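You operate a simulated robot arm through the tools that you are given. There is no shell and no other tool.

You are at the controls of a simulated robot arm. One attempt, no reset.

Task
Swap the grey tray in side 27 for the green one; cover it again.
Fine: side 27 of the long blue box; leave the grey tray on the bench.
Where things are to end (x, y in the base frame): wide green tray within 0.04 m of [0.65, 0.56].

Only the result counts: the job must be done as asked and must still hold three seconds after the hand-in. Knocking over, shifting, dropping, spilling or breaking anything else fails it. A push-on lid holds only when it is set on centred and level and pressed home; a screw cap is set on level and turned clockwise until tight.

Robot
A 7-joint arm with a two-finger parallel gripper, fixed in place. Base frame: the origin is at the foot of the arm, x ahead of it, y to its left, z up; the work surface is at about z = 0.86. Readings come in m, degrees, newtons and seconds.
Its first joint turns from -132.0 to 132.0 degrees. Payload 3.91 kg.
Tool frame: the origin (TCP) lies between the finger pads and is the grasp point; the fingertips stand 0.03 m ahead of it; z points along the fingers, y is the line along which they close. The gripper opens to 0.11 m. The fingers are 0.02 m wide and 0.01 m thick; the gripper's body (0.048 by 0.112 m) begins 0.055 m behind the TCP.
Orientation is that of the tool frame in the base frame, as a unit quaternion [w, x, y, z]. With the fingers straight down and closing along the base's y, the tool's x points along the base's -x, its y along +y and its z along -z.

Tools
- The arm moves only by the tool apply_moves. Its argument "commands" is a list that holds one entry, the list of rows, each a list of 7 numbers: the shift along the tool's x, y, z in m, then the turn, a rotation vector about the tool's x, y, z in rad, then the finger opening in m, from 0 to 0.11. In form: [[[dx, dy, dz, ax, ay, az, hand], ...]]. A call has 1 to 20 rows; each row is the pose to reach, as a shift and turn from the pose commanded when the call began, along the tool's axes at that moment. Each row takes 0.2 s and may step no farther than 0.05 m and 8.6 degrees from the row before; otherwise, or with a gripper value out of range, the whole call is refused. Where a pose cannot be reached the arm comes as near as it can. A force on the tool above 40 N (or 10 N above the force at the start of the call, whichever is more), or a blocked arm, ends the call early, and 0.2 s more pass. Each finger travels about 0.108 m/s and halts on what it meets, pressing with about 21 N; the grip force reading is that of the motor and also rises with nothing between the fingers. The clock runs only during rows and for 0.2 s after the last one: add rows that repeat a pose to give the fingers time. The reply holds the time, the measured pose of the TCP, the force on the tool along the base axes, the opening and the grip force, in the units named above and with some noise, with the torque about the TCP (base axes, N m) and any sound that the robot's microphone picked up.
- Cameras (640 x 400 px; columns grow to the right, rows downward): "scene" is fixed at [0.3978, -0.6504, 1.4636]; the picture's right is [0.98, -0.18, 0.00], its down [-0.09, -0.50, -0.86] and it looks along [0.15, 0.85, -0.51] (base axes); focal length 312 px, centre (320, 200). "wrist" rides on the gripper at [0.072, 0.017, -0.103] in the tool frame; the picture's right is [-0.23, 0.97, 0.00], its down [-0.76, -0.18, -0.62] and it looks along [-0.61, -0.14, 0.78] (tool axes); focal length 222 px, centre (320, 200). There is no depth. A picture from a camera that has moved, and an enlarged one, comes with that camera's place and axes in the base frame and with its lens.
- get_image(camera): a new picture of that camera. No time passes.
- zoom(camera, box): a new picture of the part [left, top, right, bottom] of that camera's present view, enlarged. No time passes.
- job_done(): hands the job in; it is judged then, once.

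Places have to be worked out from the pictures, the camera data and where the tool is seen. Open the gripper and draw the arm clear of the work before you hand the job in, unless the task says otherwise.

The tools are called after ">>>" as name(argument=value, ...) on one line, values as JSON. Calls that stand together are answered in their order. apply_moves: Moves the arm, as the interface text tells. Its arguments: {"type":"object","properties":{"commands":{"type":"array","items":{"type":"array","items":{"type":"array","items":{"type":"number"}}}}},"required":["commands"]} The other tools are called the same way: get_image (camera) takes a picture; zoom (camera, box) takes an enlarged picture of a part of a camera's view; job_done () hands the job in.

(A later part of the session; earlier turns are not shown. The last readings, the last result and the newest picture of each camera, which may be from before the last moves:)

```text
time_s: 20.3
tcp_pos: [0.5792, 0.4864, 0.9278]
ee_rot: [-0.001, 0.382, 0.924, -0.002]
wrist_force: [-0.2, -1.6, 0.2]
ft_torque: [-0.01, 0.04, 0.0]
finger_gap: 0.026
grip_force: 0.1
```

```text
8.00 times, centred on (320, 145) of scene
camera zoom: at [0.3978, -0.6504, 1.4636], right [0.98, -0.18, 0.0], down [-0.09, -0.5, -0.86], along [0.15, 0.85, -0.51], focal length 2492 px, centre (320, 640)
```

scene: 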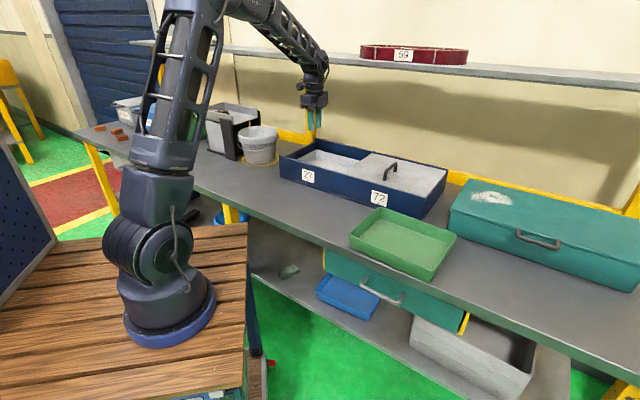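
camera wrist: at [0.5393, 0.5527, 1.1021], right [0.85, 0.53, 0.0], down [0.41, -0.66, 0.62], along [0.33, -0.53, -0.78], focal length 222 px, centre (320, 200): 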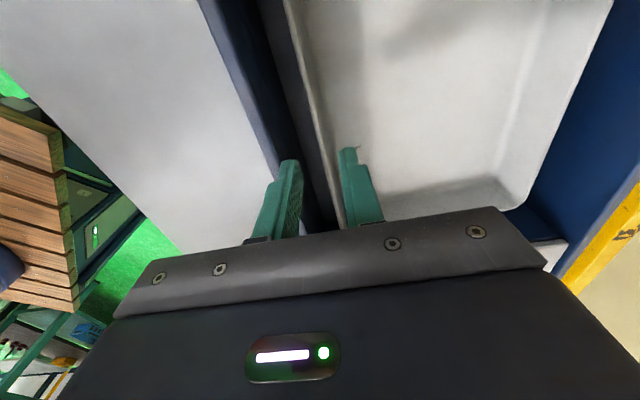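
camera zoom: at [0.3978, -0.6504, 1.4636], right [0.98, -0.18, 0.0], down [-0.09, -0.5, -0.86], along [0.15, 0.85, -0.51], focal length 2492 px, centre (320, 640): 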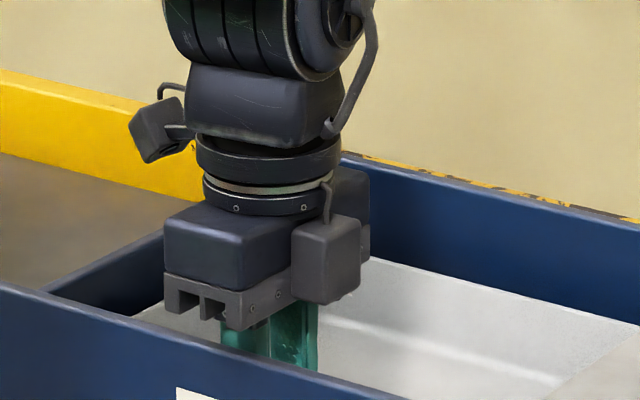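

The fingers straddle the front wall. I lower 12 mm more and close on the wall.

>>> apply_moves(commands=[[[0, 0, 0.006, 0, 0, 0, 0.026], [0, 0, 0.012, 0, 0, 0, 0.026], [0, 0, 0.012, 0, 0, 0, 0.015], [0, 0, 0.012, 0, 0, 0, 0.0], [0, 0, 0.012, 0, 0, 0, 0.0], [0, 0, 0.012, 0, 0, 0, 0.0]]])

>>> zoom(camera="wrist", box=[220, 80, 420, 230])

>>> zoom(camera="scene", box=[270, 110, 398, 190])

```text
time_s: 21.7
tcp_pos: [0.5789, 0.4878, 0.9169]
ee_rot: [-0.001, 0.382, 0.924, -0.002]
wrist_force: [0.5, 2.1, 2.6]
ft_torque: [0.47, -0.5, -0.02]
finger_gap: 0.0073
grip_force: 21.1
```

```text
2.67 times, centred on (320, 155) of wrist
camera zoom: at [0.5395, 0.5522, 1.0202], right [0.85, 0.53, 0.0], down [0.41, -0.66, 0.62], along [0.33, -0.53, -0.78], focal length 592 px, centre (320, 320)
```

zoom: 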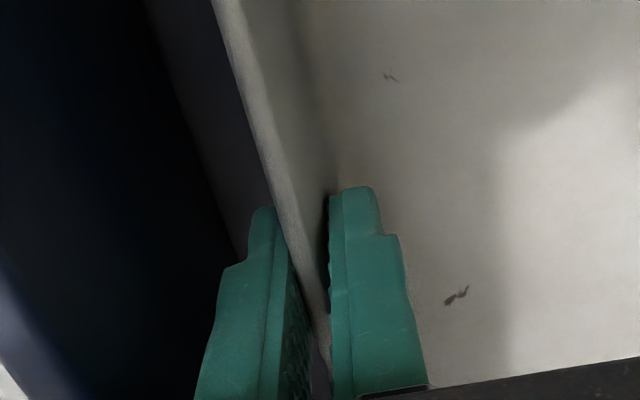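

```text
5.00 times, centred on (334, 150) of scene
camera zoom: at [0.3978, -0.6504, 1.4636], right [0.98, -0.18, 0.0], down [-0.09, -0.5, -0.86], along [0.15, 0.85, -0.51], focal length 1558 px, centre (250, 450)
```

zoom: 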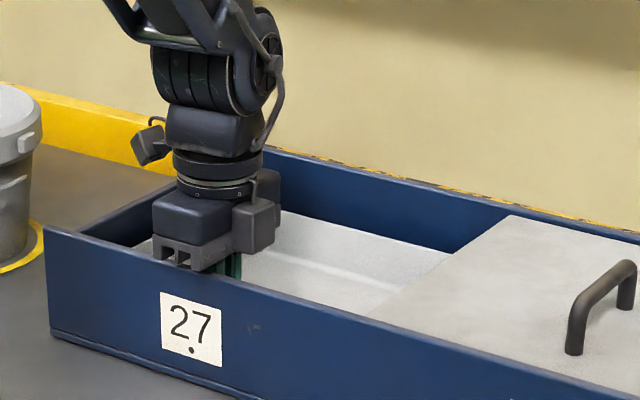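

The wall is gripped (gap 7 mm). I lift slowly by 25 mm to check weight and tilt.

>>> apply_moves(commands=[[[0, 0, -0.003, 0, 0, 0, 0.0], [0, 0, -0.008, 0, 0, 0, 0.0], [0, 0, -0.015, 0, 0, 0, 0.0], [0, 0, -0.025, 0, 0, 0, 0.0], [0, 0, -0.025, 0, 0, 0, 0.0]]])

>>> zoom(camera="wrist", box=[220, 0, 520, 230])

>>> zoom(camera="scene", box=[270, 110, 398, 190])

```text
time_s: 22.9
tcp_pos: [0.5776, 0.4878, 0.9418]
ee_rot: [-0.001, 0.383, 0.924, -0.002]
wrist_force: [0.6, -0.1, -3.3]
ft_torque: [-0.21, 0.19, 0.03]
finger_gap: 0.0051
grip_force: 21.1
```

```text
1.74 times, centred on (370, 115) of wrist
camera zoom: at [0.5399, 0.5525, 1.0459], right [0.85, 0.53, 0.0], down [0.42, -0.66, 0.62], along [0.33, -0.53, -0.78], focal length 386 px, centre (233, 348)
```

zoom: 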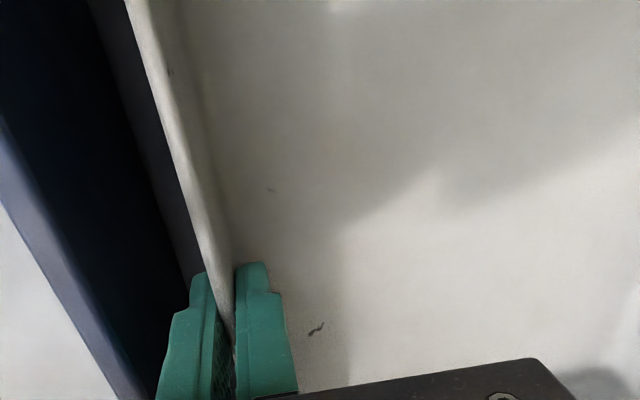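

```text
5.00 times, centred on (334, 150) of scene
camera zoom: at [0.3978, -0.6504, 1.4636], right [0.98, -0.18, 0.0], down [-0.09, -0.5, -0.86], along [0.15, 0.85, -0.51], focal length 1558 px, centre (250, 450)
```

zoom: 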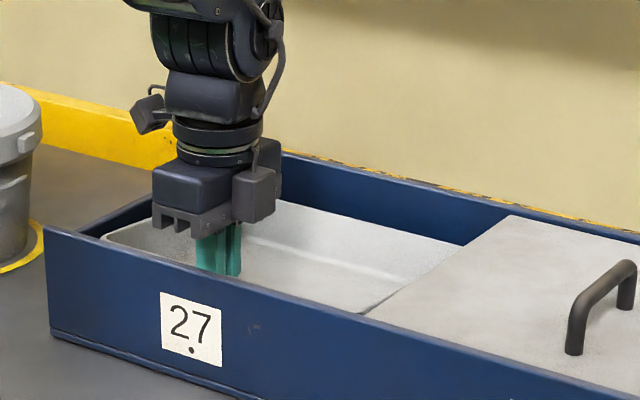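

The load is about 3.5 N and the tray is coming up. I keep lifting gently to z≈1.08 so it clears the box walls.

>>> apply_moves(commands=[[[0, 0, -0.012, 0, 0, 0, 0.0], [0, 0, -0.026, 0, 0, 0, 0.0], [0, 0, -0.04, 0, 0, 0, 0.0], [0, 0, -0.055, 0, 0, 0, 0.0], [0, 0, -0.07, 0, 0, 0, 0.0], [0, 0, -0.085, 0, 0, 0, 0.0], [0, 0, -0.1, 0, 0, 0, 0.0], [0, 0, -0.115, 0, 0, 0, 0.0], [0, 0, -0.13, 0, 0, 0, 0.0], [0, 0, -0.14, 0, 0, 0, 0.0], [0, 0, -0.14, 0, 0, 0, 0.0]]])

>>> get_image(camera="wrist")

>>> zoom(camera="scene", box=[250, 70, 442, 190])

```text
time_s: 25.3
tcp_pos: [0.5788, 0.4889, 1.0828]
ee_rot: [0.0, 0.382, 0.924, -0.002]
wrist_force: [0.1, 0.8, -3.3]
ft_torque: [-0.21, 0.22, -0.01]
finger_gap: 0.0048
grip_force: 20.8
```

```text
taken
camera wrist: at [0.5401, 0.5528, 1.186], right [0.85, 0.53, 0.0], down [0.42, -0.66, 0.62], along [0.33, -0.53, -0.78], focal length 222 px, centre (320, 200)
```

wrist: 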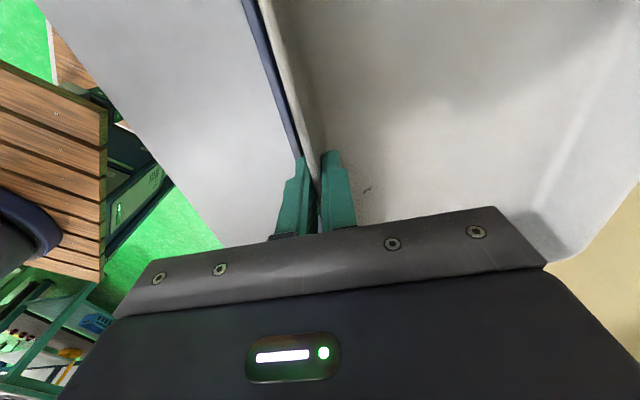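

```text
3.33 times, centred on (346, 130) of scene
camera zoom: at [0.3978, -0.6504, 1.4636], right [0.98, -0.18, 0.0], down [-0.09, -0.5, -0.86], along [0.15, 0.85, -0.51], focal length 1038 px, centre (233, 433)
```

zoom: 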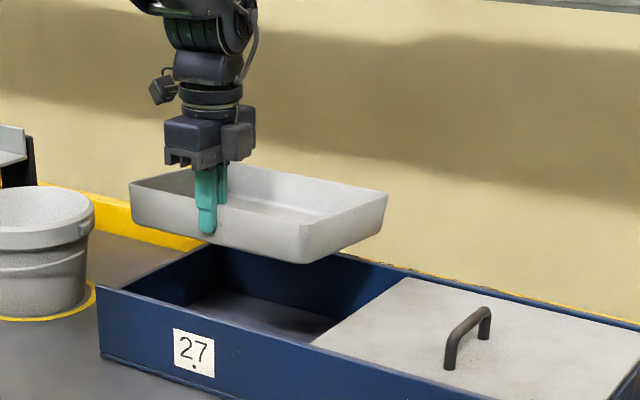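

The tray is held in the air with a slight ~3–4° sag at the far side. I carry it back over the front of the box and toward the free bench strip in front (TCP target ≈(0.498, 0.215)), staying at z≈1.08.

>>> apply_moves(commands=[[[0, -0.02, 0, 0, 0, 0, 0.0], [0, -0.045, 0, 0, 0, 0, 0.0], [0, -0.07, 0, 0, 0, 0, 0.0], [0, -0.095, 0, 0, 0, 0, 0.0], [0, -0.12, 0, 0, 0, 0, 0.0], [-0.015, -0.145, 0, 0, 0, 0, 0.0], [-0.035, -0.17, 0, 0, 0, 0, 0.0], [-0.055, -0.195, 0, 0, 0, 0, 0.0], [-0.075, -0.215, 0, 0, 0, 0, 0.0], [-0.095, -0.235, 0, 0, 0, 0, 0.0], [-0.115, -0.2505, 0, 0, 0, 0, 0.0], [-0.1364, -0.2505, 0, 0, 0, 0, 0.0], [-0.1364, -0.2505, 0, 0, 0, 0, 0.0]]])

>>> get_image(camera="scene")

>>> get_image(camera="wrist")

```text
time_s: 28.1
tcp_pos: [0.4993, 0.2122, 1.0821]
ee_rot: [-0.001, 0.382, 0.924, -0.002]
wrist_force: [-0.1, 0.4, -3.2]
ft_torque: [-0.21, 0.22, 0.0]
finger_gap: 0.0048
grip_force: 21.2
```

```text
taken
```

scene: 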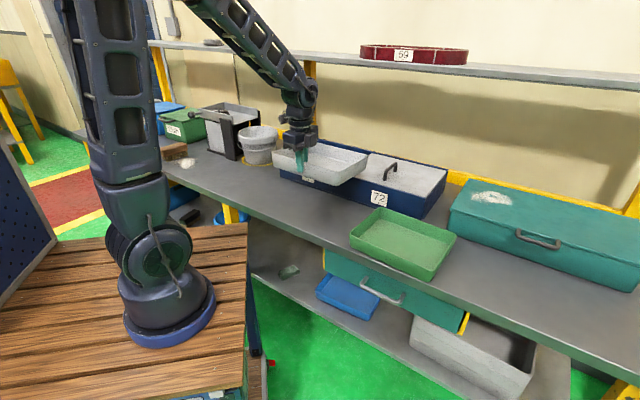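

```text
taken
camera wrist: at [0.4602, 0.2772, 1.1851], right [0.85, 0.53, 0.0], down [0.42, -0.66, 0.62], along [0.33, -0.53, -0.78], focal length 222 px, centre (320, 200)
```

wrist: 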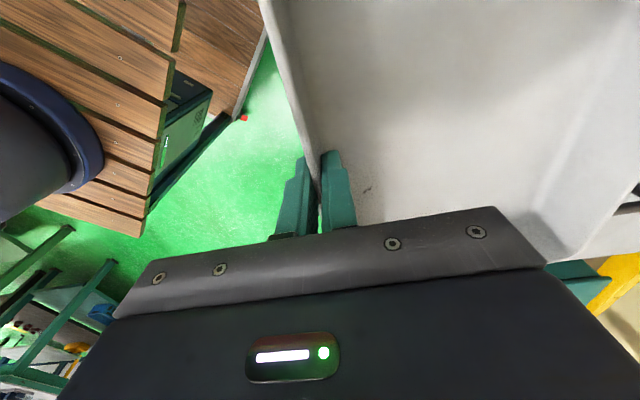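

The tray hangs over the bench strip. Before lowering I check exactly where the bench's front edge is, so the tray sits fully on it.

>>> zoom(camera="scene", box=[240, 150, 400, 250])

>>> zoom(camera="scene", box=[260, 110, 388, 190])

```text
4.00 times, centred on (320, 200) of scene
camera zoom: at [0.3978, -0.6504, 1.4636], right [0.98, -0.18, 0.0], down [-0.09, -0.5, -0.86], along [0.15, 0.85, -0.51], focal length 1246 px, centre (320, 200)
```

zoom: 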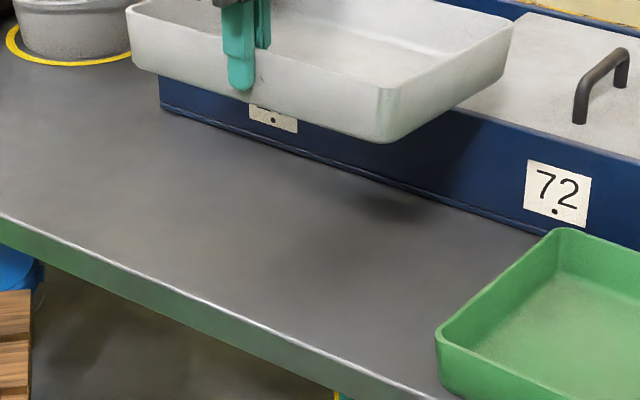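

```text
5.00 times, centred on (324, 150) of scene
camera zoom: at [0.3978, -0.6504, 1.4636], right [0.98, -0.18, 0.0], down [-0.09, -0.5, -0.86], along [0.15, 0.85, -0.51], focal length 1558 px, centre (300, 450)
```

zoom: 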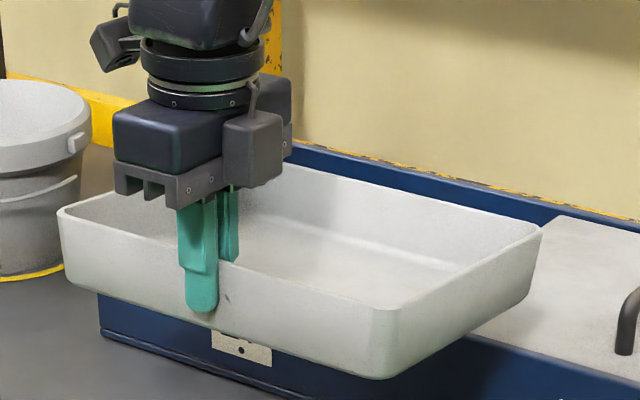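

The bench edge is at e2≈0.472, so the tray (front at ≈0.50) will sit fully on the bench with ~2 cm to the box. I level the tray with a small −0.06 rad tilt and lower to TCP z≈0.96.

>>> apply_moves(commands=[[[0, 0, 0.02, -0.015, 0, 0, 0.0], [0, 0, 0.04, -0.03, 0, 0, 0.0], [0, 0, 0.06, -0.045, 0, 0, 0.0], [0, 0, 0.08, -0.06, 0, 0, 0.0], [0, 0, 0.1, -0.06, 0, 0, 0.0], [0, 0, 0.12, -0.06, 0, 0, 0.0], [0, 0, 0.12, -0.06, 0, 0, 0.0]]])

>>> zoom(camera="scene", box=[260, 140, 388, 220])

>>> get_image(camera="wrist")

```text
time_s: 29.7
tcp_pos: [0.4986, 0.214, 0.9619]
ee_rot: [0.011, 0.382, 0.924, 0.027]
wrist_force: [0.3, 0.5, -3.8]
ft_torque: [-0.22, 0.26, -0.03]
finger_gap: 0.0048
grip_force: 20.4
```

```text
5.00 times, centred on (324, 180) of scene
camera zoom: at [0.3978, -0.6504, 1.4636], right [0.98, -0.18, 0.0], down [-0.09, -0.5, -0.86], along [0.15, 0.85, -0.51], focal length 1558 px, centre (300, 300)
```

zoom: 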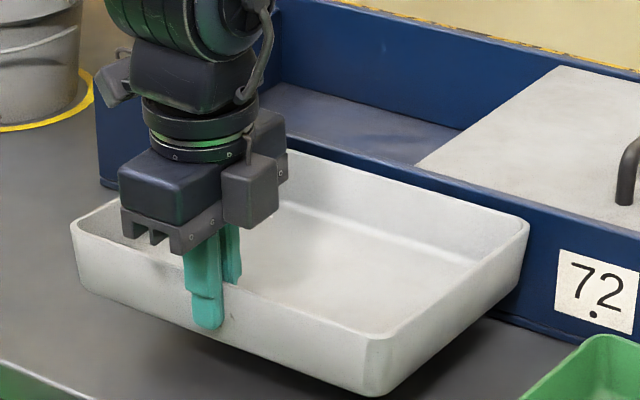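

```text
taken
camera wrist: at [0.4554, 0.274, 1.0659], right [0.85, 0.53, 0.06], down [0.39, -0.69, 0.61], along [0.36, -0.5, -0.79], focal length 222 px, centre (320, 200)
```

wrist: 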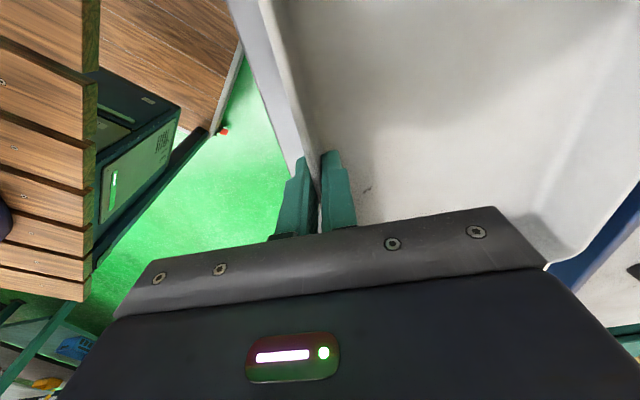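

Tray looks level. I lower it further in small steps toward contact (expected TCP ≈0.912).

>>> apply_moves(commands=[[[0, -0.0006, 0.012, 0, 0, 0, 0.0], [0, -0.0013, 0.022, 0, 0, 0, 0.0], [0, -0.002, 0.032, 0, 0, 0, 0.0], [0, -0.0023, 0.038, 0, 0, 0, 0.0], [0, -0.0023, 0.038, 0, 0, 0, 0.0]]])

>>> zoom(camera="scene", box=[260, 150, 388, 230])

```text
time_s: 30.9
tcp_pos: [0.4982, 0.2142, 0.9249]
ee_rot: [0.01, 0.382, 0.924, 0.026]
wrist_force: [0.1, -0.2, -3.4]
ft_torque: [-0.2, 0.25, 0.0]
finger_gap: 0.005
grip_force: 20.7
```

```text
5.00 times, centred on (324, 190) of scene
camera zoom: at [0.3978, -0.6504, 1.4636], right [0.98, -0.18, 0.0], down [-0.09, -0.5, -0.86], along [0.15, 0.85, -0.51], focal length 1558 px, centre (300, 250)
```

zoom: 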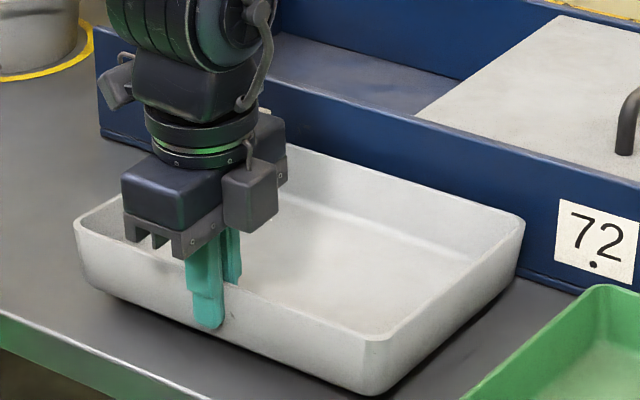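

The tray is about 1 cm above the bench, level and clear of the box and the green tray. I lower in 3 mm steps to touch down.

>>> apply_moves(commands=[[[0, -0.0002, 0.003, 0, 0, 0, 0.0], [0, -0.0004, 0.006, 0, 0, 0, 0.0], [0, -0.0005, 0.009, 0, 0, 0, 0.0], [0, -0.0005, 0.009, 0, 0, 0, 0.0]]])

>>> zoom(camera="scene", box=[260, 150, 388, 230])

```text
time_s: 31.9
tcp_pos: [0.4976, 0.2125, 0.9157]
ee_rot: [0.011, 0.382, 0.924, 0.027]
wrist_force: [-0.2, 0.3, -4.0]
ft_torque: [-0.25, 0.24, -0.02]
finger_gap: 0.0049
grip_force: 21.2
```

```text
5.00 times, centred on (324, 190) of scene
camera zoom: at [0.3978, -0.6504, 1.4636], right [0.98, -0.18, 0.0], down [-0.09, -0.5, -0.86], along [0.15, 0.85, -0.51], focal length 1558 px, centre (300, 250)
```

zoom: 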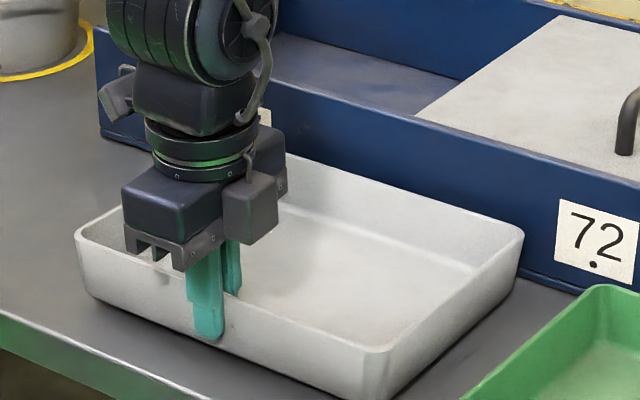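

The force still shows the full tray weight, so it has not touched yet. I go on in 2 mm steps.

>>> apply_moves(commands=[[[0, -0.0001, 0.002, 0, 0, 0, 0.0], [0, -0.0002, 0.004, 0, 0, 0, 0.0], [0, -0.0002, 0.004, 0, 0, 0, 0.0]]])

```text
time_s: 32.7
tcp_pos: [0.4974, 0.2135, 0.9101]
ee_rot: [0.011, 0.382, 0.924, 0.026]
wrist_force: [-0.7, 0.7, 0.0]
ft_torque: [0.12, -0.29, 0.08]
finger_gap: 0.0049
grip_force: 20.9
```

The load has dropped to zero: the tray rests on the bench. I open the fingers a little, then rise straight out along the tool axis.

>>> apply_moves(commands=[[[0, 0, 0, 0, 0, 0, 0.012], [0, 0, 0, 0, 0, 0, 0.02], [0, 0, 0, 0, 0, 0, 0.026], [0, 0, 0, 0, 0, 0, 0.026]]])

>>> zoom(camera="scene", box=[260, 150, 388, 230])

>>> zoom(camera="wrist", box=[220, 80, 420, 230])

```text
time_s: 33.7
tcp_pos: [0.4991, 0.2131, 0.9108]
ee_rot: [0.011, 0.382, 0.924, 0.027]
wrist_force: [0.3, 0.7, 0.5]
ft_torque: [0.02, -0.03, -0.01]
finger_gap: 0.0261
grip_force: 0.1
```

```text
5.00 times, centred on (324, 190) of scene
camera zoom: at [0.3978, -0.6504, 1.4636], right [0.98, -0.18, 0.0], down [-0.09, -0.5, -0.86], along [0.15, 0.85, -0.51], focal length 1558 px, centre (300, 250)
```

zoom: 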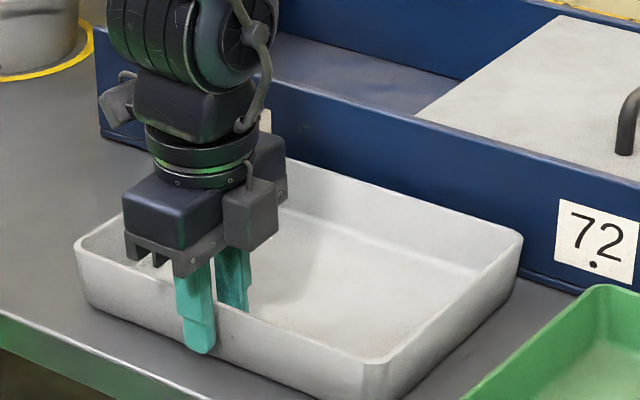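

```text
2.67 times, centred on (320, 155) of wrist
camera zoom: at [0.4547, 0.2734, 1.0155], right [0.85, 0.53, 0.06], down [0.39, -0.69, 0.61], along [0.36, -0.5, -0.79], focal length 592 px, centre (320, 320)
```

zoom: 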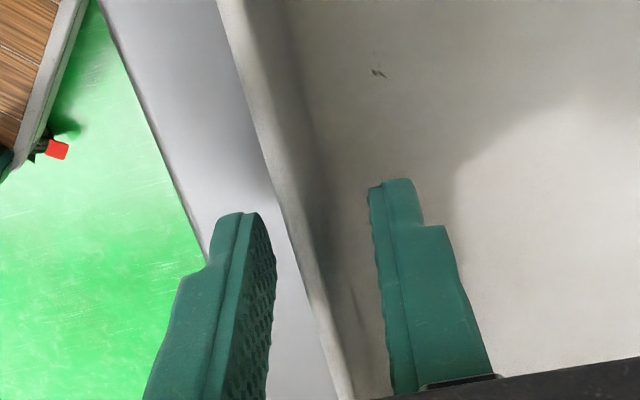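

The grey tray stands flat on the bench. I rise straight up, undo the small tilt, and take a look.

>>> apply_moves(commands=[[[0, 0.0012, -0.02, 0, 0, 0, 0.026], [0, 0.003, -0.05, 0, 0, 0, 0.026], [0, 0.0054, -0.09, 0.02, 0, 0, 0.03], [0, 0.0078, -0.13, 0.04, 0, 0, 0.04], [0, 0.0102, -0.17, 0.06, 0, 0, 0.04], [0, 0.0126, -0.21, 0.06, 0, 0, 0.04], [0, 0.0126, -0.21, 0.06, 0, 0, 0.04]]])

>>> get_image(camera="scene")

```text
time_s: 35.3
tcp_pos: [0.4955, 0.215, 1.1232]
ee_rot: [0.0, 0.382, 0.924, -0.002]
wrist_force: [0.1, -0.8, 0.6]
ft_torque: [0.01, 0.04, -0.01]
finger_gap: 0.0397
grip_force: 0.1
```

```text
taken
```

scene: 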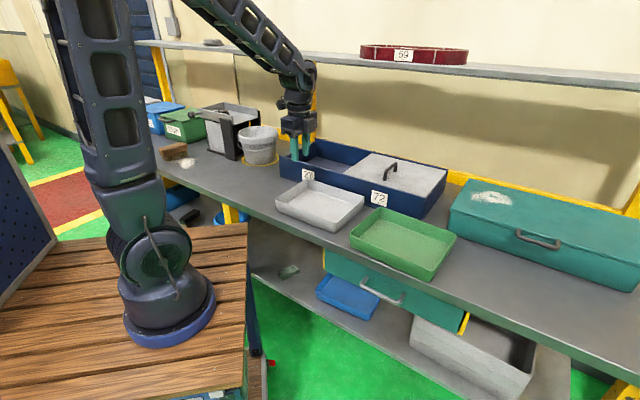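

The grey tray is in place on the bench. I now go over the middle of the green tray's front wall (≈(0.70, −0.03)) at z≈1.12 to look.

>>> apply_moves(commands=[[[-0.0396, -0.0036, 0, 0, 0, 0, 0.04], [-0.0792, -0.0071, 0, 0, 0, 0, 0.04], [-0.1188, -0.0107, 0, 0, 0, 0, 0.04], [-0.1584, -0.0142, 0, 0, 0, 0, 0.04], [-0.198, -0.0178, 0, 0, 0, 0, 0.04], [-0.2375, -0.0213, 0, 0, 0, 0, 0.04], [-0.277, -0.0249, 0, 0, 0, 0, 0.04], [-0.3167, -0.0284, 0, 0, 0, 0, 0.04], [-0.3167, -0.0284, 0, 0, 0, 0, 0.04]]])

>>> get_image(camera="wrist")

>>> get_image(camera="scene")

```text
time_s: 37.3
tcp_pos: [0.7015, -0.0296, 1.1213]
ee_rot: [0.0, 0.382, 0.924, -0.002]
wrist_force: [-0.1, -0.2, -1.1]
ft_torque: [0.04, 0.01, 0.03]
finger_gap: 0.0401
grip_force: 0.0
```

```text
taken
camera wrist: at [0.6624, 0.0355, 1.2246], right [0.85, 0.53, 0.0], down [0.42, -0.66, 0.62], along [0.33, -0.53, -0.78], focal length 222 px, centre (320, 200)
```

wrist: 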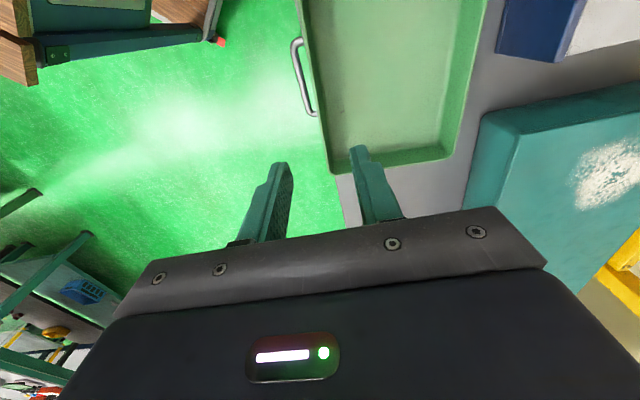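

```text
taken
```

scene: 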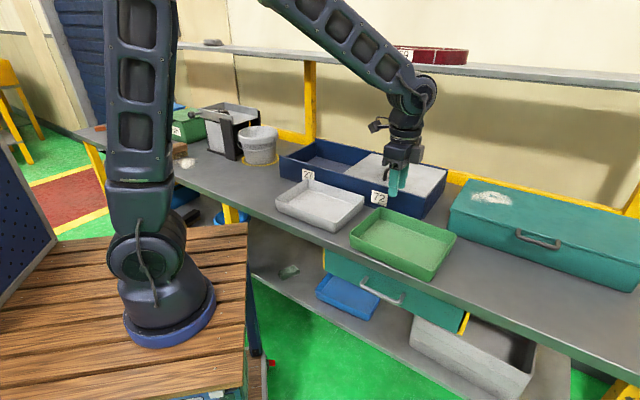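

>>> zoom(camera="wrist", box=[280, 0, 520, 180])

>>> zoom(camera="wrist", box=[260, 40, 420, 140])

```text
2.22 times, centred on (400, 90) of wrist
camera zoom: at [0.6624, 0.0355, 1.2246], right [0.85, 0.53, 0.0], down [0.42, -0.66, 0.62], along [0.33, -0.53, -0.78], focal length 494 px, centre (142, 444)
```

zoom: 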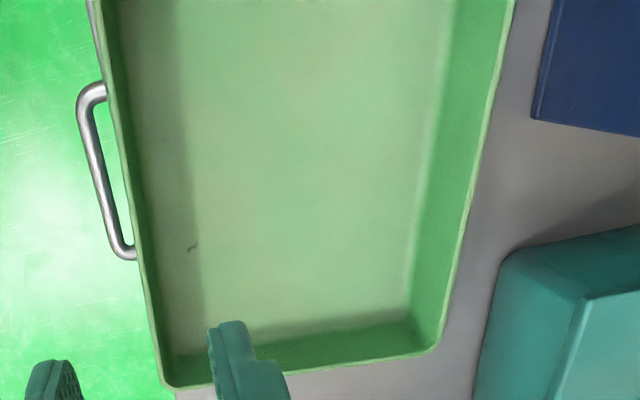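

```text
4.00 times, centred on (340, 90) of wrist
camera zoom: at [0.6624, 0.0355, 1.2246], right [0.85, 0.53, 0.0], down [0.42, -0.66, 0.62], along [0.33, -0.53, -0.78], focal length 888 px, centre (240, 640)
```

zoom: 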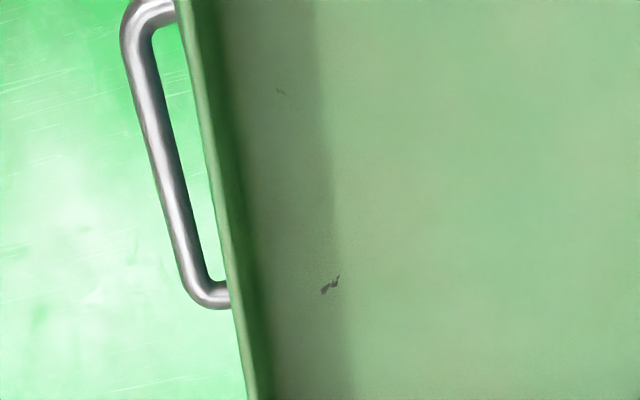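

The green tray's front wall runs about −48.2° (≈3.2° clockwise of the box) with the rim centre ~4 mm toward the front from the tool point. I turn the hand by 0.057 rad, shift −0.004 m along y, narrow the fingers and descend to z≈1.0 to recheck.

>>> apply_moves(commands=[[[0, -0.002, 0.03, 0, 0, 0.03, 0.036], [0, -0.004, 0.06, 0, 0, 0.057, 0.03], [0, -0.004, 0.09, 0, 0, 0.057, 0.03], [0, -0.004, 0.12, 0, 0, 0.057, 0.03], [0, -0.004, 0.12, 0, 0, 0.057, 0.03]]])

>>> get_image(camera="wrist")

>>> zoom(camera="wrist", box=[240, 80, 400, 180])

>>> zoom(camera="scene", box=[330, 160, 490, 260])

```text
time_s: 38.5
tcp_pos: [0.6997, -0.0318, 0.9996]
ee_rot: [-0.001, 0.409, 0.913, -0.001]
wrist_force: [-0.2, 0.1, 0.7]
ft_torque: [0.03, -0.02, 0.02]
finger_gap: 0.03
grip_force: 0.1
```

```text
taken
camera wrist: at [0.6634, 0.0345, 1.1034], right [0.88, 0.48, 0.0], down [0.38, -0.68, 0.62], along [0.3, -0.55, -0.78], focal length 222 px, centre (320, 200)
```

wrist: 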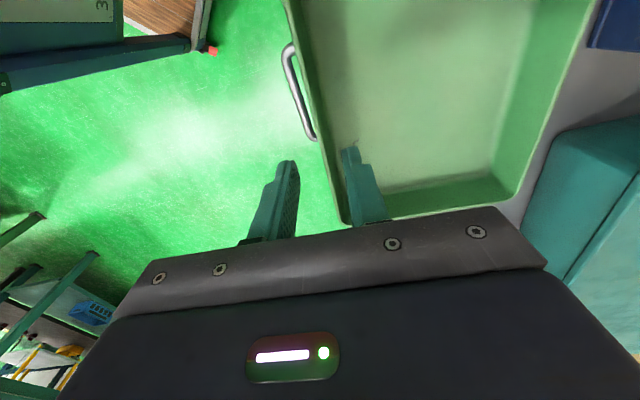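

```text
4.00 times, centred on (320, 130) of wrist
camera zoom: at [0.6634, 0.0345, 1.1034], right [0.88, 0.48, 0.0], down [0.38, -0.68, 0.62], along [0.3, -0.55, -0.78], focal length 888 px, centre (320, 480)
```

zoom: 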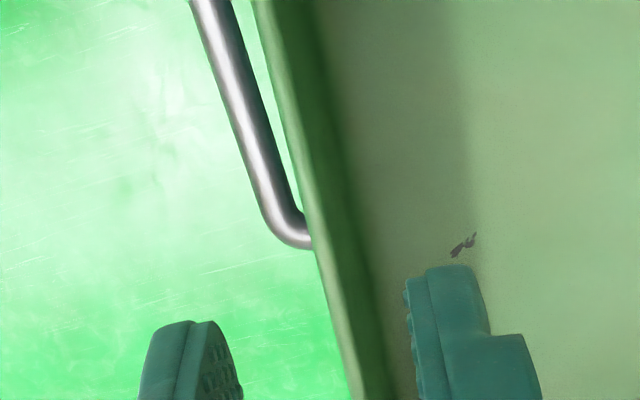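

```text
4.00 times, centred on (410, 210) of scene
camera zoom: at [0.3978, -0.6504, 1.4636], right [0.98, -0.18, 0.0], down [-0.09, -0.5, -0.86], along [0.15, 0.85, -0.51], focal length 1246 px, centre (-40, 160)
```

zoom: 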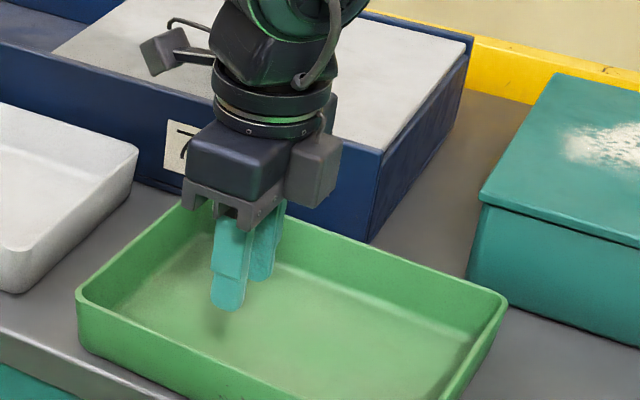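

Aligned within ~1 mm. I descend to z≈0.93, then check.

>>> apply_moves(commands=[[[0, -0.0005, 0.025, 0, 0, 0, 0.028], [0, -0.0005, 0.045, 0, 0, 0, 0.028], [0, -0.0005, 0.06, 0, 0, 0, 0.028], [0, -0.0005, 0.07, 0, 0, 0, 0.028], [0, -0.0005, 0.07, 0, 0, 0, 0.028]]])

>>> zoom(camera="wrist", box=[220, 80, 420, 230])

>>> zoom(camera="scene", box=[330, 180, 490, 280])

```text
time_s: 39.7
tcp_pos: [0.6971, -0.0325, 0.9326]
ee_rot: [-0.001, 0.409, 0.913, -0.002]
wrist_force: [-1.2, -0.6, -0.1]
ft_torque: [0.01, 0.0, -0.01]
finger_gap: 0.028
grip_force: 0.0
```

```text
2.67 times, centred on (320, 155) of wrist
camera zoom: at [0.6623, 0.034, 1.0346], right [0.88, 0.48, 0.0], down [0.38, -0.69, 0.62], along [0.3, -0.55, -0.78], focal length 592 px, centre (320, 320)
```

zoom: 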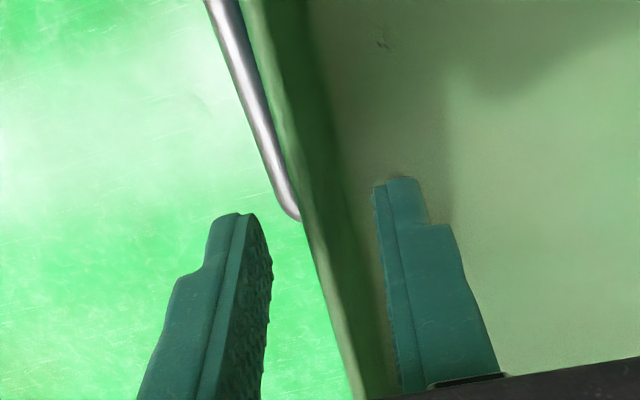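

```text
4.00 times, centred on (410, 230) of scene
camera zoom: at [0.3978, -0.6504, 1.4636], right [0.98, -0.18, 0.0], down [-0.09, -0.5, -0.86], along [0.15, 0.85, -0.51], focal length 1246 px, centre (-40, 80)
```

zoom: 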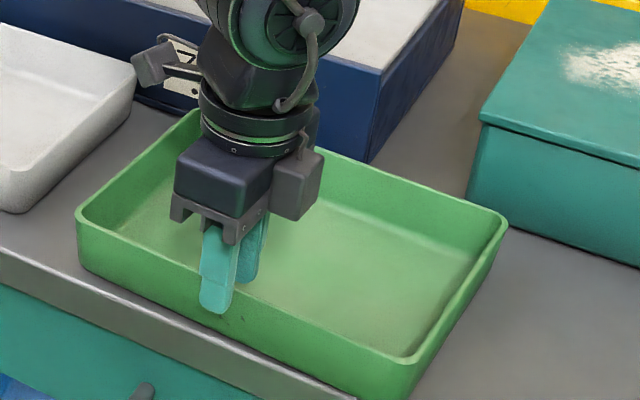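

The wall is between the fingers. I lower 16 mm and close.

>>> apply_moves(commands=[[[0, 0, 0.008, 0, 0, 0, 0.028], [0, 0, 0.016, 0, 0, 0, 0.028], [0, 0, 0.016, 0, 0, 0, 0.016], [0, 0, 0.016, 0, 0, 0, 0.0], [0, 0, 0.016, 0, 0, 0, 0.0], [0, 0, 0.016, 0, 0, 0, 0.0]]])

>>> zoom(camera="wrist", box=[220, 80, 420, 230])

>>> zoom(camera="scene", box=[330, 180, 490, 280])

```text
time_s: 41.1
tcp_pos: [0.6991, -0.0329, 0.9143]
ee_rot: [0.0, 0.408, 0.913, -0.002]
wrist_force: [-1.1, 0.1, 0.5]
ft_torque: [0.3, -0.37, 0.02]
finger_gap: 0.0065
grip_force: 21.4
```

```text
2.67 times, centred on (320, 155) of wrist
camera zoom: at [0.6633, 0.0334, 1.0182], right [0.88, 0.48, 0.0], down [0.38, -0.69, 0.62], along [0.3, -0.55, -0.78], focal length 592 px, centre (320, 320)
```

zoom: 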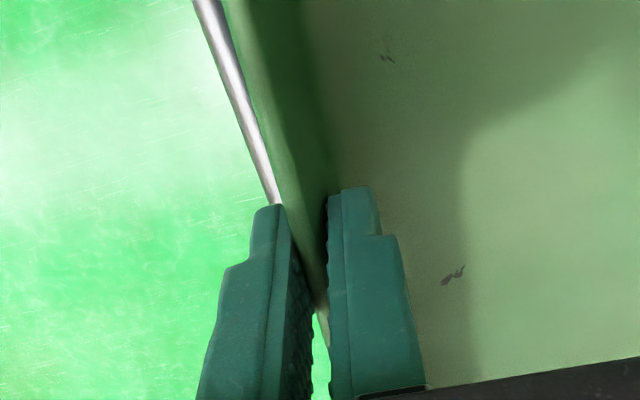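

```text
4.00 times, centred on (410, 230) of scene
camera zoom: at [0.3978, -0.6504, 1.4636], right [0.98, -0.18, 0.0], down [-0.09, -0.5, -0.86], along [0.15, 0.85, -0.51], focal length 1246 px, centre (-40, 80)
```

zoom: 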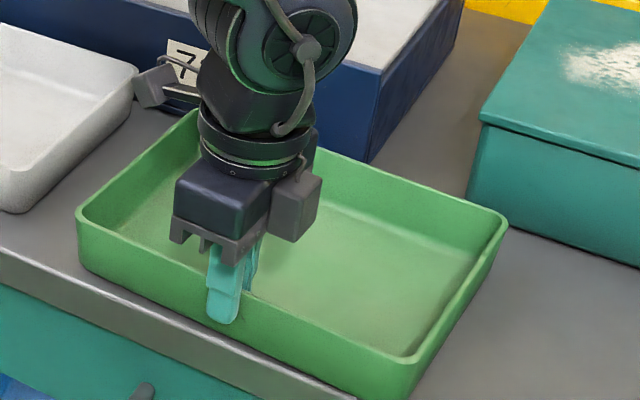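

The green wall is gripped. I lift slowly and check.

>>> apply_moves(commands=[[[0, 0, -0.003, 0, 0, 0, 0.0], [0, 0, -0.008, 0, 0, 0, 0.0], [0, 0, -0.015, 0, 0, 0, 0.0], [0, 0, -0.025, 0, 0, 0, 0.0], [0, 0, -0.035, 0, 0, 0, 0.0], [0, 0, -0.035, 0, 0, 0, 0.0]]])

>>> zoom(camera="scene", box=[330, 170, 490, 270])

>>> zoom(camera="wrist", box=[220, 80, 420, 230])

```text
time_s: 42.5
tcp_pos: [0.6993, -0.0337, 0.9508]
ee_rot: [-0.002, 0.409, 0.913, -0.001]
wrist_force: [0.3, -0.1, -4.2]
ft_torque: [-0.22, 0.26, -0.01]
finger_gap: 0.0048
grip_force: 21.3
```

```text
4.00 times, centred on (410, 220) of scene
camera zoom: at [0.3978, -0.6504, 1.4636], right [0.98, -0.18, 0.0], down [-0.09, -0.5, -0.86], along [0.15, 0.85, -0.51], focal length 1246 px, centre (-40, 120)
```

zoom: 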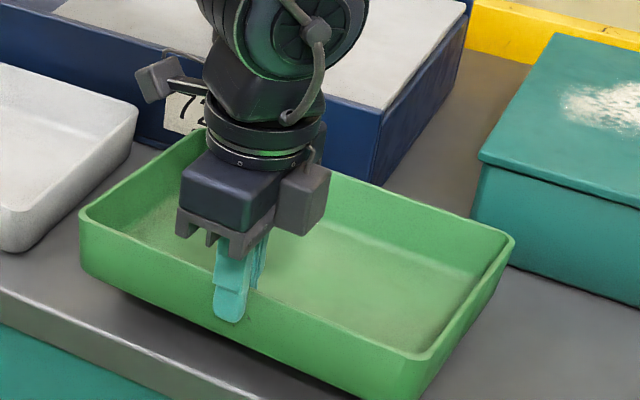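

```text
2.67 times, centred on (320, 155) of wrist
camera zoom: at [0.6638, 0.0337, 1.0539], right [0.88, 0.48, 0.0], down [0.38, -0.69, 0.62], along [0.3, -0.55, -0.78], focal length 592 px, centre (320, 320)
```

zoom: 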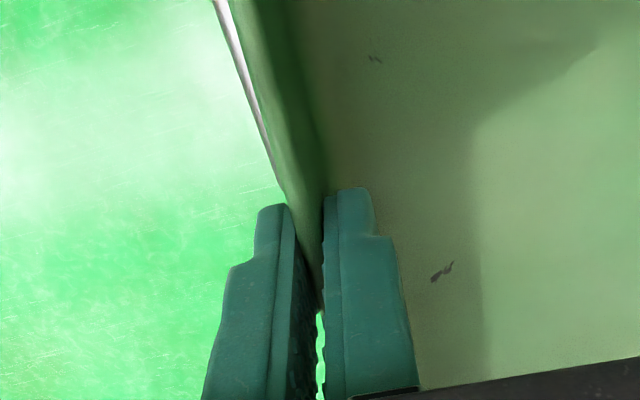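

Held at about 3.7 N. I raise it to z≈1.12.

>>> apply_moves(commands=[[[0, 0, -0.015, 0, 0, 0, 0.0], [0, 0, -0.035, 0, 0, 0, 0.0], [0, 0, -0.055, 0, 0, 0, 0.0], [0, 0, -0.075, 0, 0, 0, 0.0], [0, 0, -0.095, 0, 0, 0, 0.0], [0, 0, -0.115, 0, 0, 0, 0.0], [0, 0, -0.135, 0, 0, 0, 0.0], [0, 0, -0.155, 0, 0, 0, 0.0], [0, 0, -0.17, 0, 0, 0, 0.0], [0, 0, -0.17, 0, 0, 0, 0.0]]])

>>> get_image(camera="scene")

```text
time_s: 44.7
tcp_pos: [0.6986, -0.0336, 1.1199]
ee_rot: [0.0, 0.408, 0.913, -0.001]
wrist_force: [0.1, 0.4, -3.7]
ft_torque: [-0.22, 0.23, 0.02]
finger_gap: 0.0045
grip_force: 21.1
```

```text
taken
```

scene: 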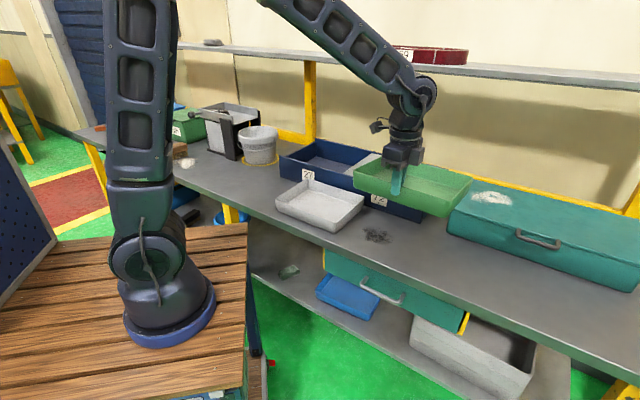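

The load is steady at z≈1.12. I carry the tray along a path over the bench and lid (tray bottom ≥1.04, handle top 1.0) to hover above side 27, turning back to the box's direction on the way.

>>> apply_moves(commands=[[[0.0245, 0.0166, 0, 0, 0, 0, 0.0], [0.049, 0.0332, 0, 0, 0, 0, 0.0], [0.0735, 0.0499, 0, 0, 0, 0, 0.0], [0.098, 0.0665, 0, 0, 0, 0, 0.0], [0.1225, 0.0831, 0, 0, 0, 0, 0.0], [0.152, 0.0987, 0, 0, 0, -0.008, 0.0], [0.1814, 0.1142, 0, 0, 0, -0.016, 0.0], [0.2109, 0.1298, 0, 0, 0, -0.024, 0.0], [0.2404, 0.1453, 0, 0, 0, -0.032, 0.0], [0.2698, 0.1609, 0, 0, 0, -0.04, 0.0], [0.2993, 0.1764, 0, 0, 0, -0.05, 0.0], [0.3288, 0.192, 0, 0, 0, -0.057, 0.0], [0.3568, 0.2058, 0, 0, 0, -0.057, 0.0], [0.3848, 0.2197, 0, 0, 0, -0.057, 0.0], [0.4129, 0.2335, 0, 0, 0, -0.057, 0.0], [0.4409, 0.2474, 0, 0, 0, -0.057, 0.0], [0.4689, 0.2612, 0, 0, 0, -0.057, 0.0], [0.4689, 0.2612, 0, 0, 0, -0.057, 0.0]]])

>>> get_image(camera="scene")

>>> get_image(camera="wrist")

>>> zoom(camera="scene", box=[250, 70, 442, 190])

```text
time_s: 48.5
tcp_pos: [0.58, 0.4906, 1.1215]
ee_rot: [-0.001, 0.383, 0.924, -0.001]
wrist_force: [-0.2, -0.1, -3.3]
ft_torque: [-0.19, 0.19, 0.0]
finger_gap: 0.0049
grip_force: 20.7
```

```text
taken
```

scene: 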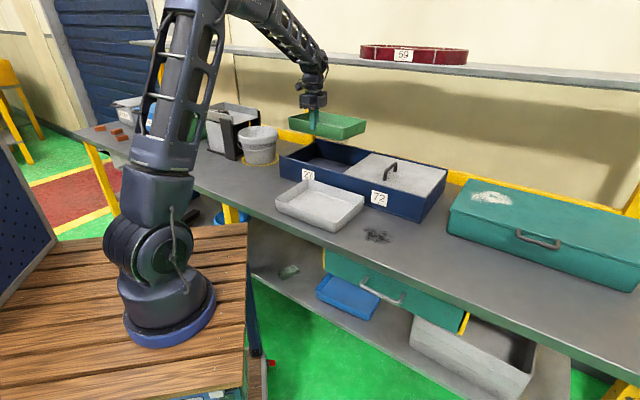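

```text
taken
camera wrist: at [0.5424, 0.5549, 1.2244], right [0.85, 0.53, 0.0], down [0.42, -0.66, 0.62], along [0.33, -0.53, -0.78], focal length 222 px, centre (320, 200)
```

wrist: 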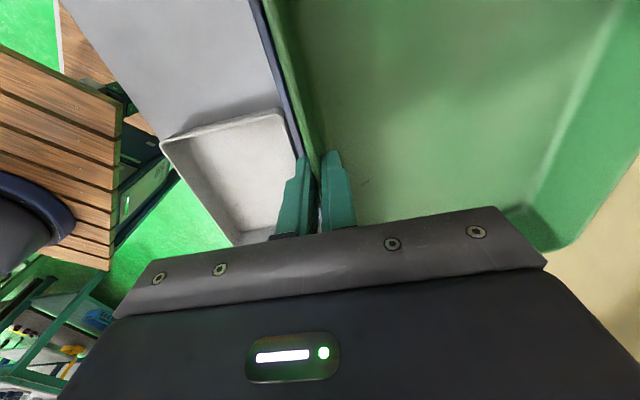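

```text
3.33 times, centred on (346, 130) of scene
camera zoom: at [0.3978, -0.6504, 1.4636], right [0.98, -0.18, 0.0], down [-0.09, -0.5, -0.86], along [0.15, 0.85, -0.51], focal length 1038 px, centre (233, 433)
```

zoom: 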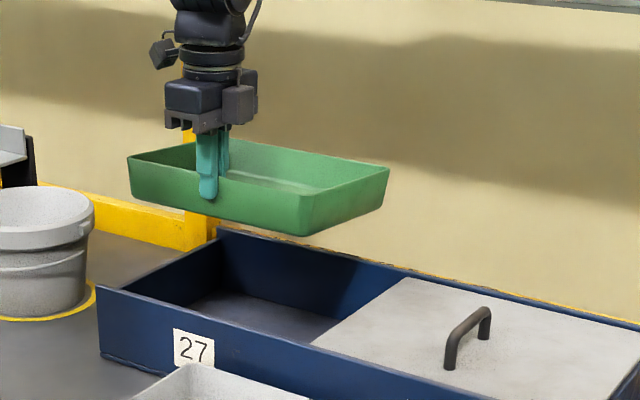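

The tray hovers over side 27 (e1 centre ≈0.066, target 0.064). I level it with the −0.06 rad tilt and lower to TCP z≈1.035, just above the box walls, to check alignment.

>>> apply_moves(commands=[[[0, 0, 0.015, -0.02, 0, 0, 0.0], [0, 0, 0.03, -0.04, 0, 0, 0.0], [0, 0, 0.045, -0.06, 0, 0, 0.0], [0, 0, 0.06, -0.06, 0, 0, 0.0], [0, 0, 0.075, -0.06, 0, 0, 0.0], [0, 0, 0.086, -0.06, 0, 0, 0.0], [0, 0, 0.086, -0.06, 0, 0, 0.0]]])

>>> get_image(camera="wrist")

>>> zoom(camera="scene", box=[260, 100, 388, 180])

```text
time_s: 50.1
tcp_pos: [0.5807, 0.4904, 1.033]
ee_rot: [0.012, 0.382, 0.924, 0.025]
wrist_force: [-0.2, 0.8, -4.1]
ft_torque: [-0.2, 0.19, 0.01]
finger_gap: 0.0047
grip_force: 21.0
```

```text
taken
camera wrist: at [0.5373, 0.5503, 1.1378], right [0.85, 0.53, 0.06], down [0.39, -0.69, 0.61], along [0.36, -0.5, -0.79], focal length 222 px, centre (320, 200)
```

wrist: 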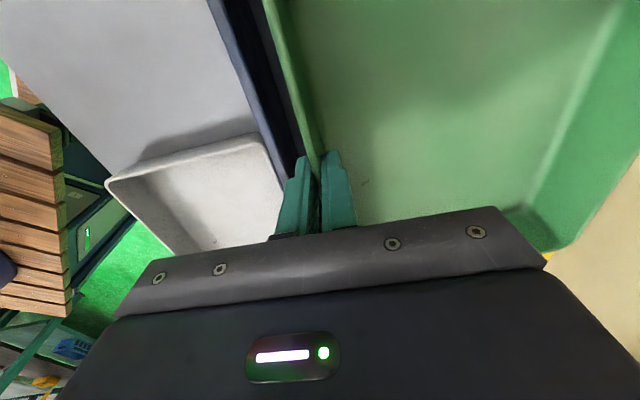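

```text
5.00 times, centred on (324, 140) of scene
camera zoom: at [0.3978, -0.6504, 1.4636], right [0.98, -0.18, 0.0], down [-0.09, -0.5, -0.86], along [0.15, 0.85, -0.51], focal length 1558 px, centre (300, 500)
```

zoom: 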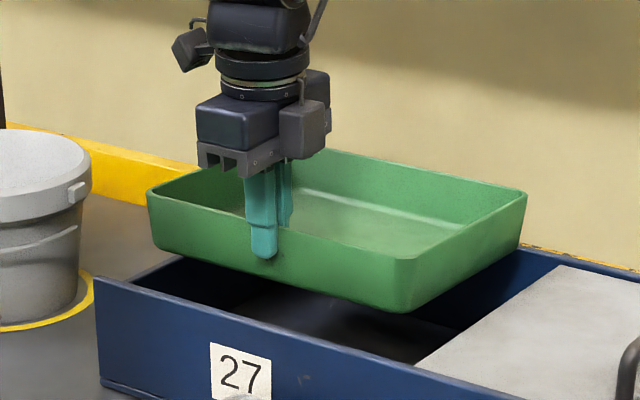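

Clearances look right (≈1.2–1.5 cm on the ends, ~2.5 cm at the front). I lower the tray straight down to TCP z≈0.96.

>>> apply_moves(commands=[[[0, -0.0007, 0.012, 0, 0, 0, 0.0], [0, -0.0014, 0.024, 0, 0, 0, 0.0], [0, -0.0022, 0.036, 0, 0, 0, 0.0], [0, -0.0029, 0.048, 0, 0, 0, 0.0], [0, -0.0036, 0.06, 0, 0, 0, 0.0], [0, -0.0044, 0.072, 0, 0, 0, 0.0], [0, -0.0044, 0.072, 0, 0, 0, 0.0]]])

>>> get_image(camera="wrist")

>>> zoom(camera="scene", box=[260, 110, 388, 190])

```text
time_s: 51.7
tcp_pos: [0.5818, 0.4907, 0.964]
ee_rot: [0.011, 0.382, 0.924, 0.025]
wrist_force: [0.3, 0.2, -3.9]
ft_torque: [-0.23, 0.19, -0.01]
finger_gap: 0.0049
grip_force: 21.1
```

```text
taken
camera wrist: at [0.539, 0.5508, 1.0674], right [0.85, 0.53, 0.06], down [0.39, -0.69, 0.61], along [0.36, -0.5, -0.79], focal length 222 px, centre (320, 200)
```

wrist: 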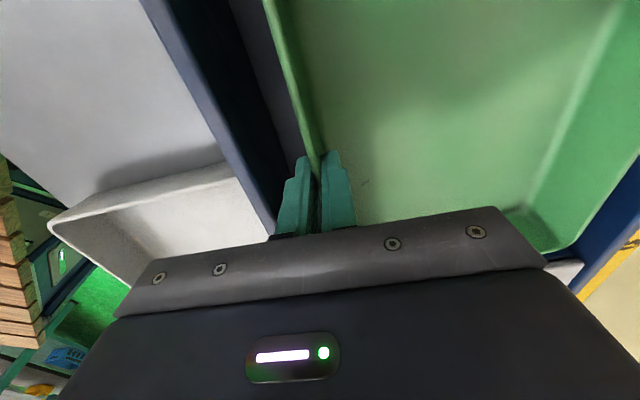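

```text
5.00 times, centred on (324, 150) of scene
camera zoom: at [0.3978, -0.6504, 1.4636], right [0.98, -0.18, 0.0], down [-0.09, -0.5, -0.86], along [0.15, 0.85, -0.51], focal length 1558 px, centre (300, 450)
```

zoom: 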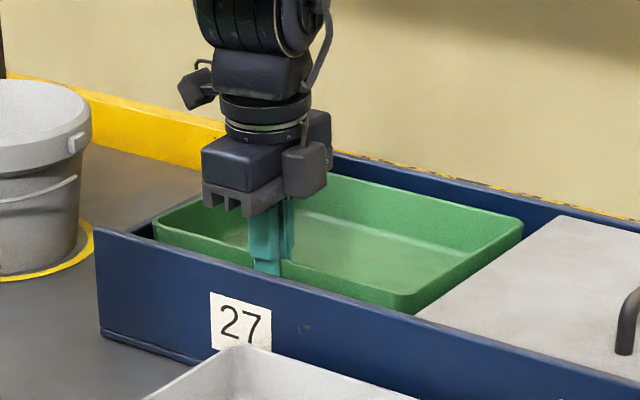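

Inside the compartment with no contact (force still only the weight). I lower to about 0.932, then in small steps.

>>> apply_moves(commands=[[[0, -0.0006, 0.01, 0, 0, 0, 0.0], [0, -0.0012, 0.02, 0, 0, 0, 0.0], [0, -0.0017, 0.028, 0, 0, 0, 0.0], [0, -0.002, 0.033, 0, 0, 0, 0.0], [0, -0.002, 0.033, 0, 0, 0, 0.0]]])

>>> zoom(camera="scene", box=[260, 110, 388, 190])

>>> get_image(camera="wrist")

```text
time_s: 52.9
tcp_pos: [0.5815, 0.492, 0.9303]
ee_rot: [0.011, 0.382, 0.924, 0.027]
wrist_force: [-0.3, 0.9, -3.0]
ft_torque: [0.02, 0.18, 0.05]
finger_gap: 0.0046
grip_force: 20.7
```

```text
5.00 times, centred on (324, 150) of scene
camera zoom: at [0.3978, -0.6504, 1.4636], right [0.98, -0.18, 0.0], down [-0.09, -0.5, -0.86], along [0.15, 0.85, -0.51], focal length 1558 px, centre (300, 450)
```

zoom: 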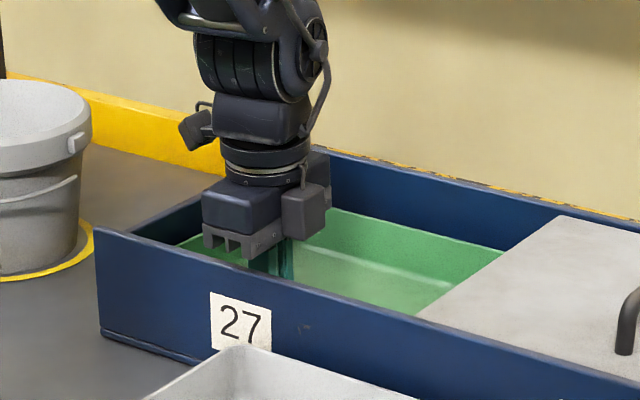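

```text
taken
camera wrist: at [0.5384, 0.5513, 1.0333], right [0.85, 0.53, 0.06], down [0.39, -0.69, 0.61], along [0.36, -0.5, -0.79], focal length 222 px, centre (320, 200)
```

wrist: 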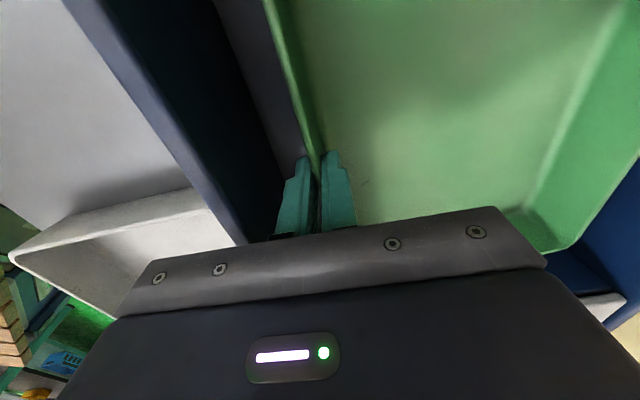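

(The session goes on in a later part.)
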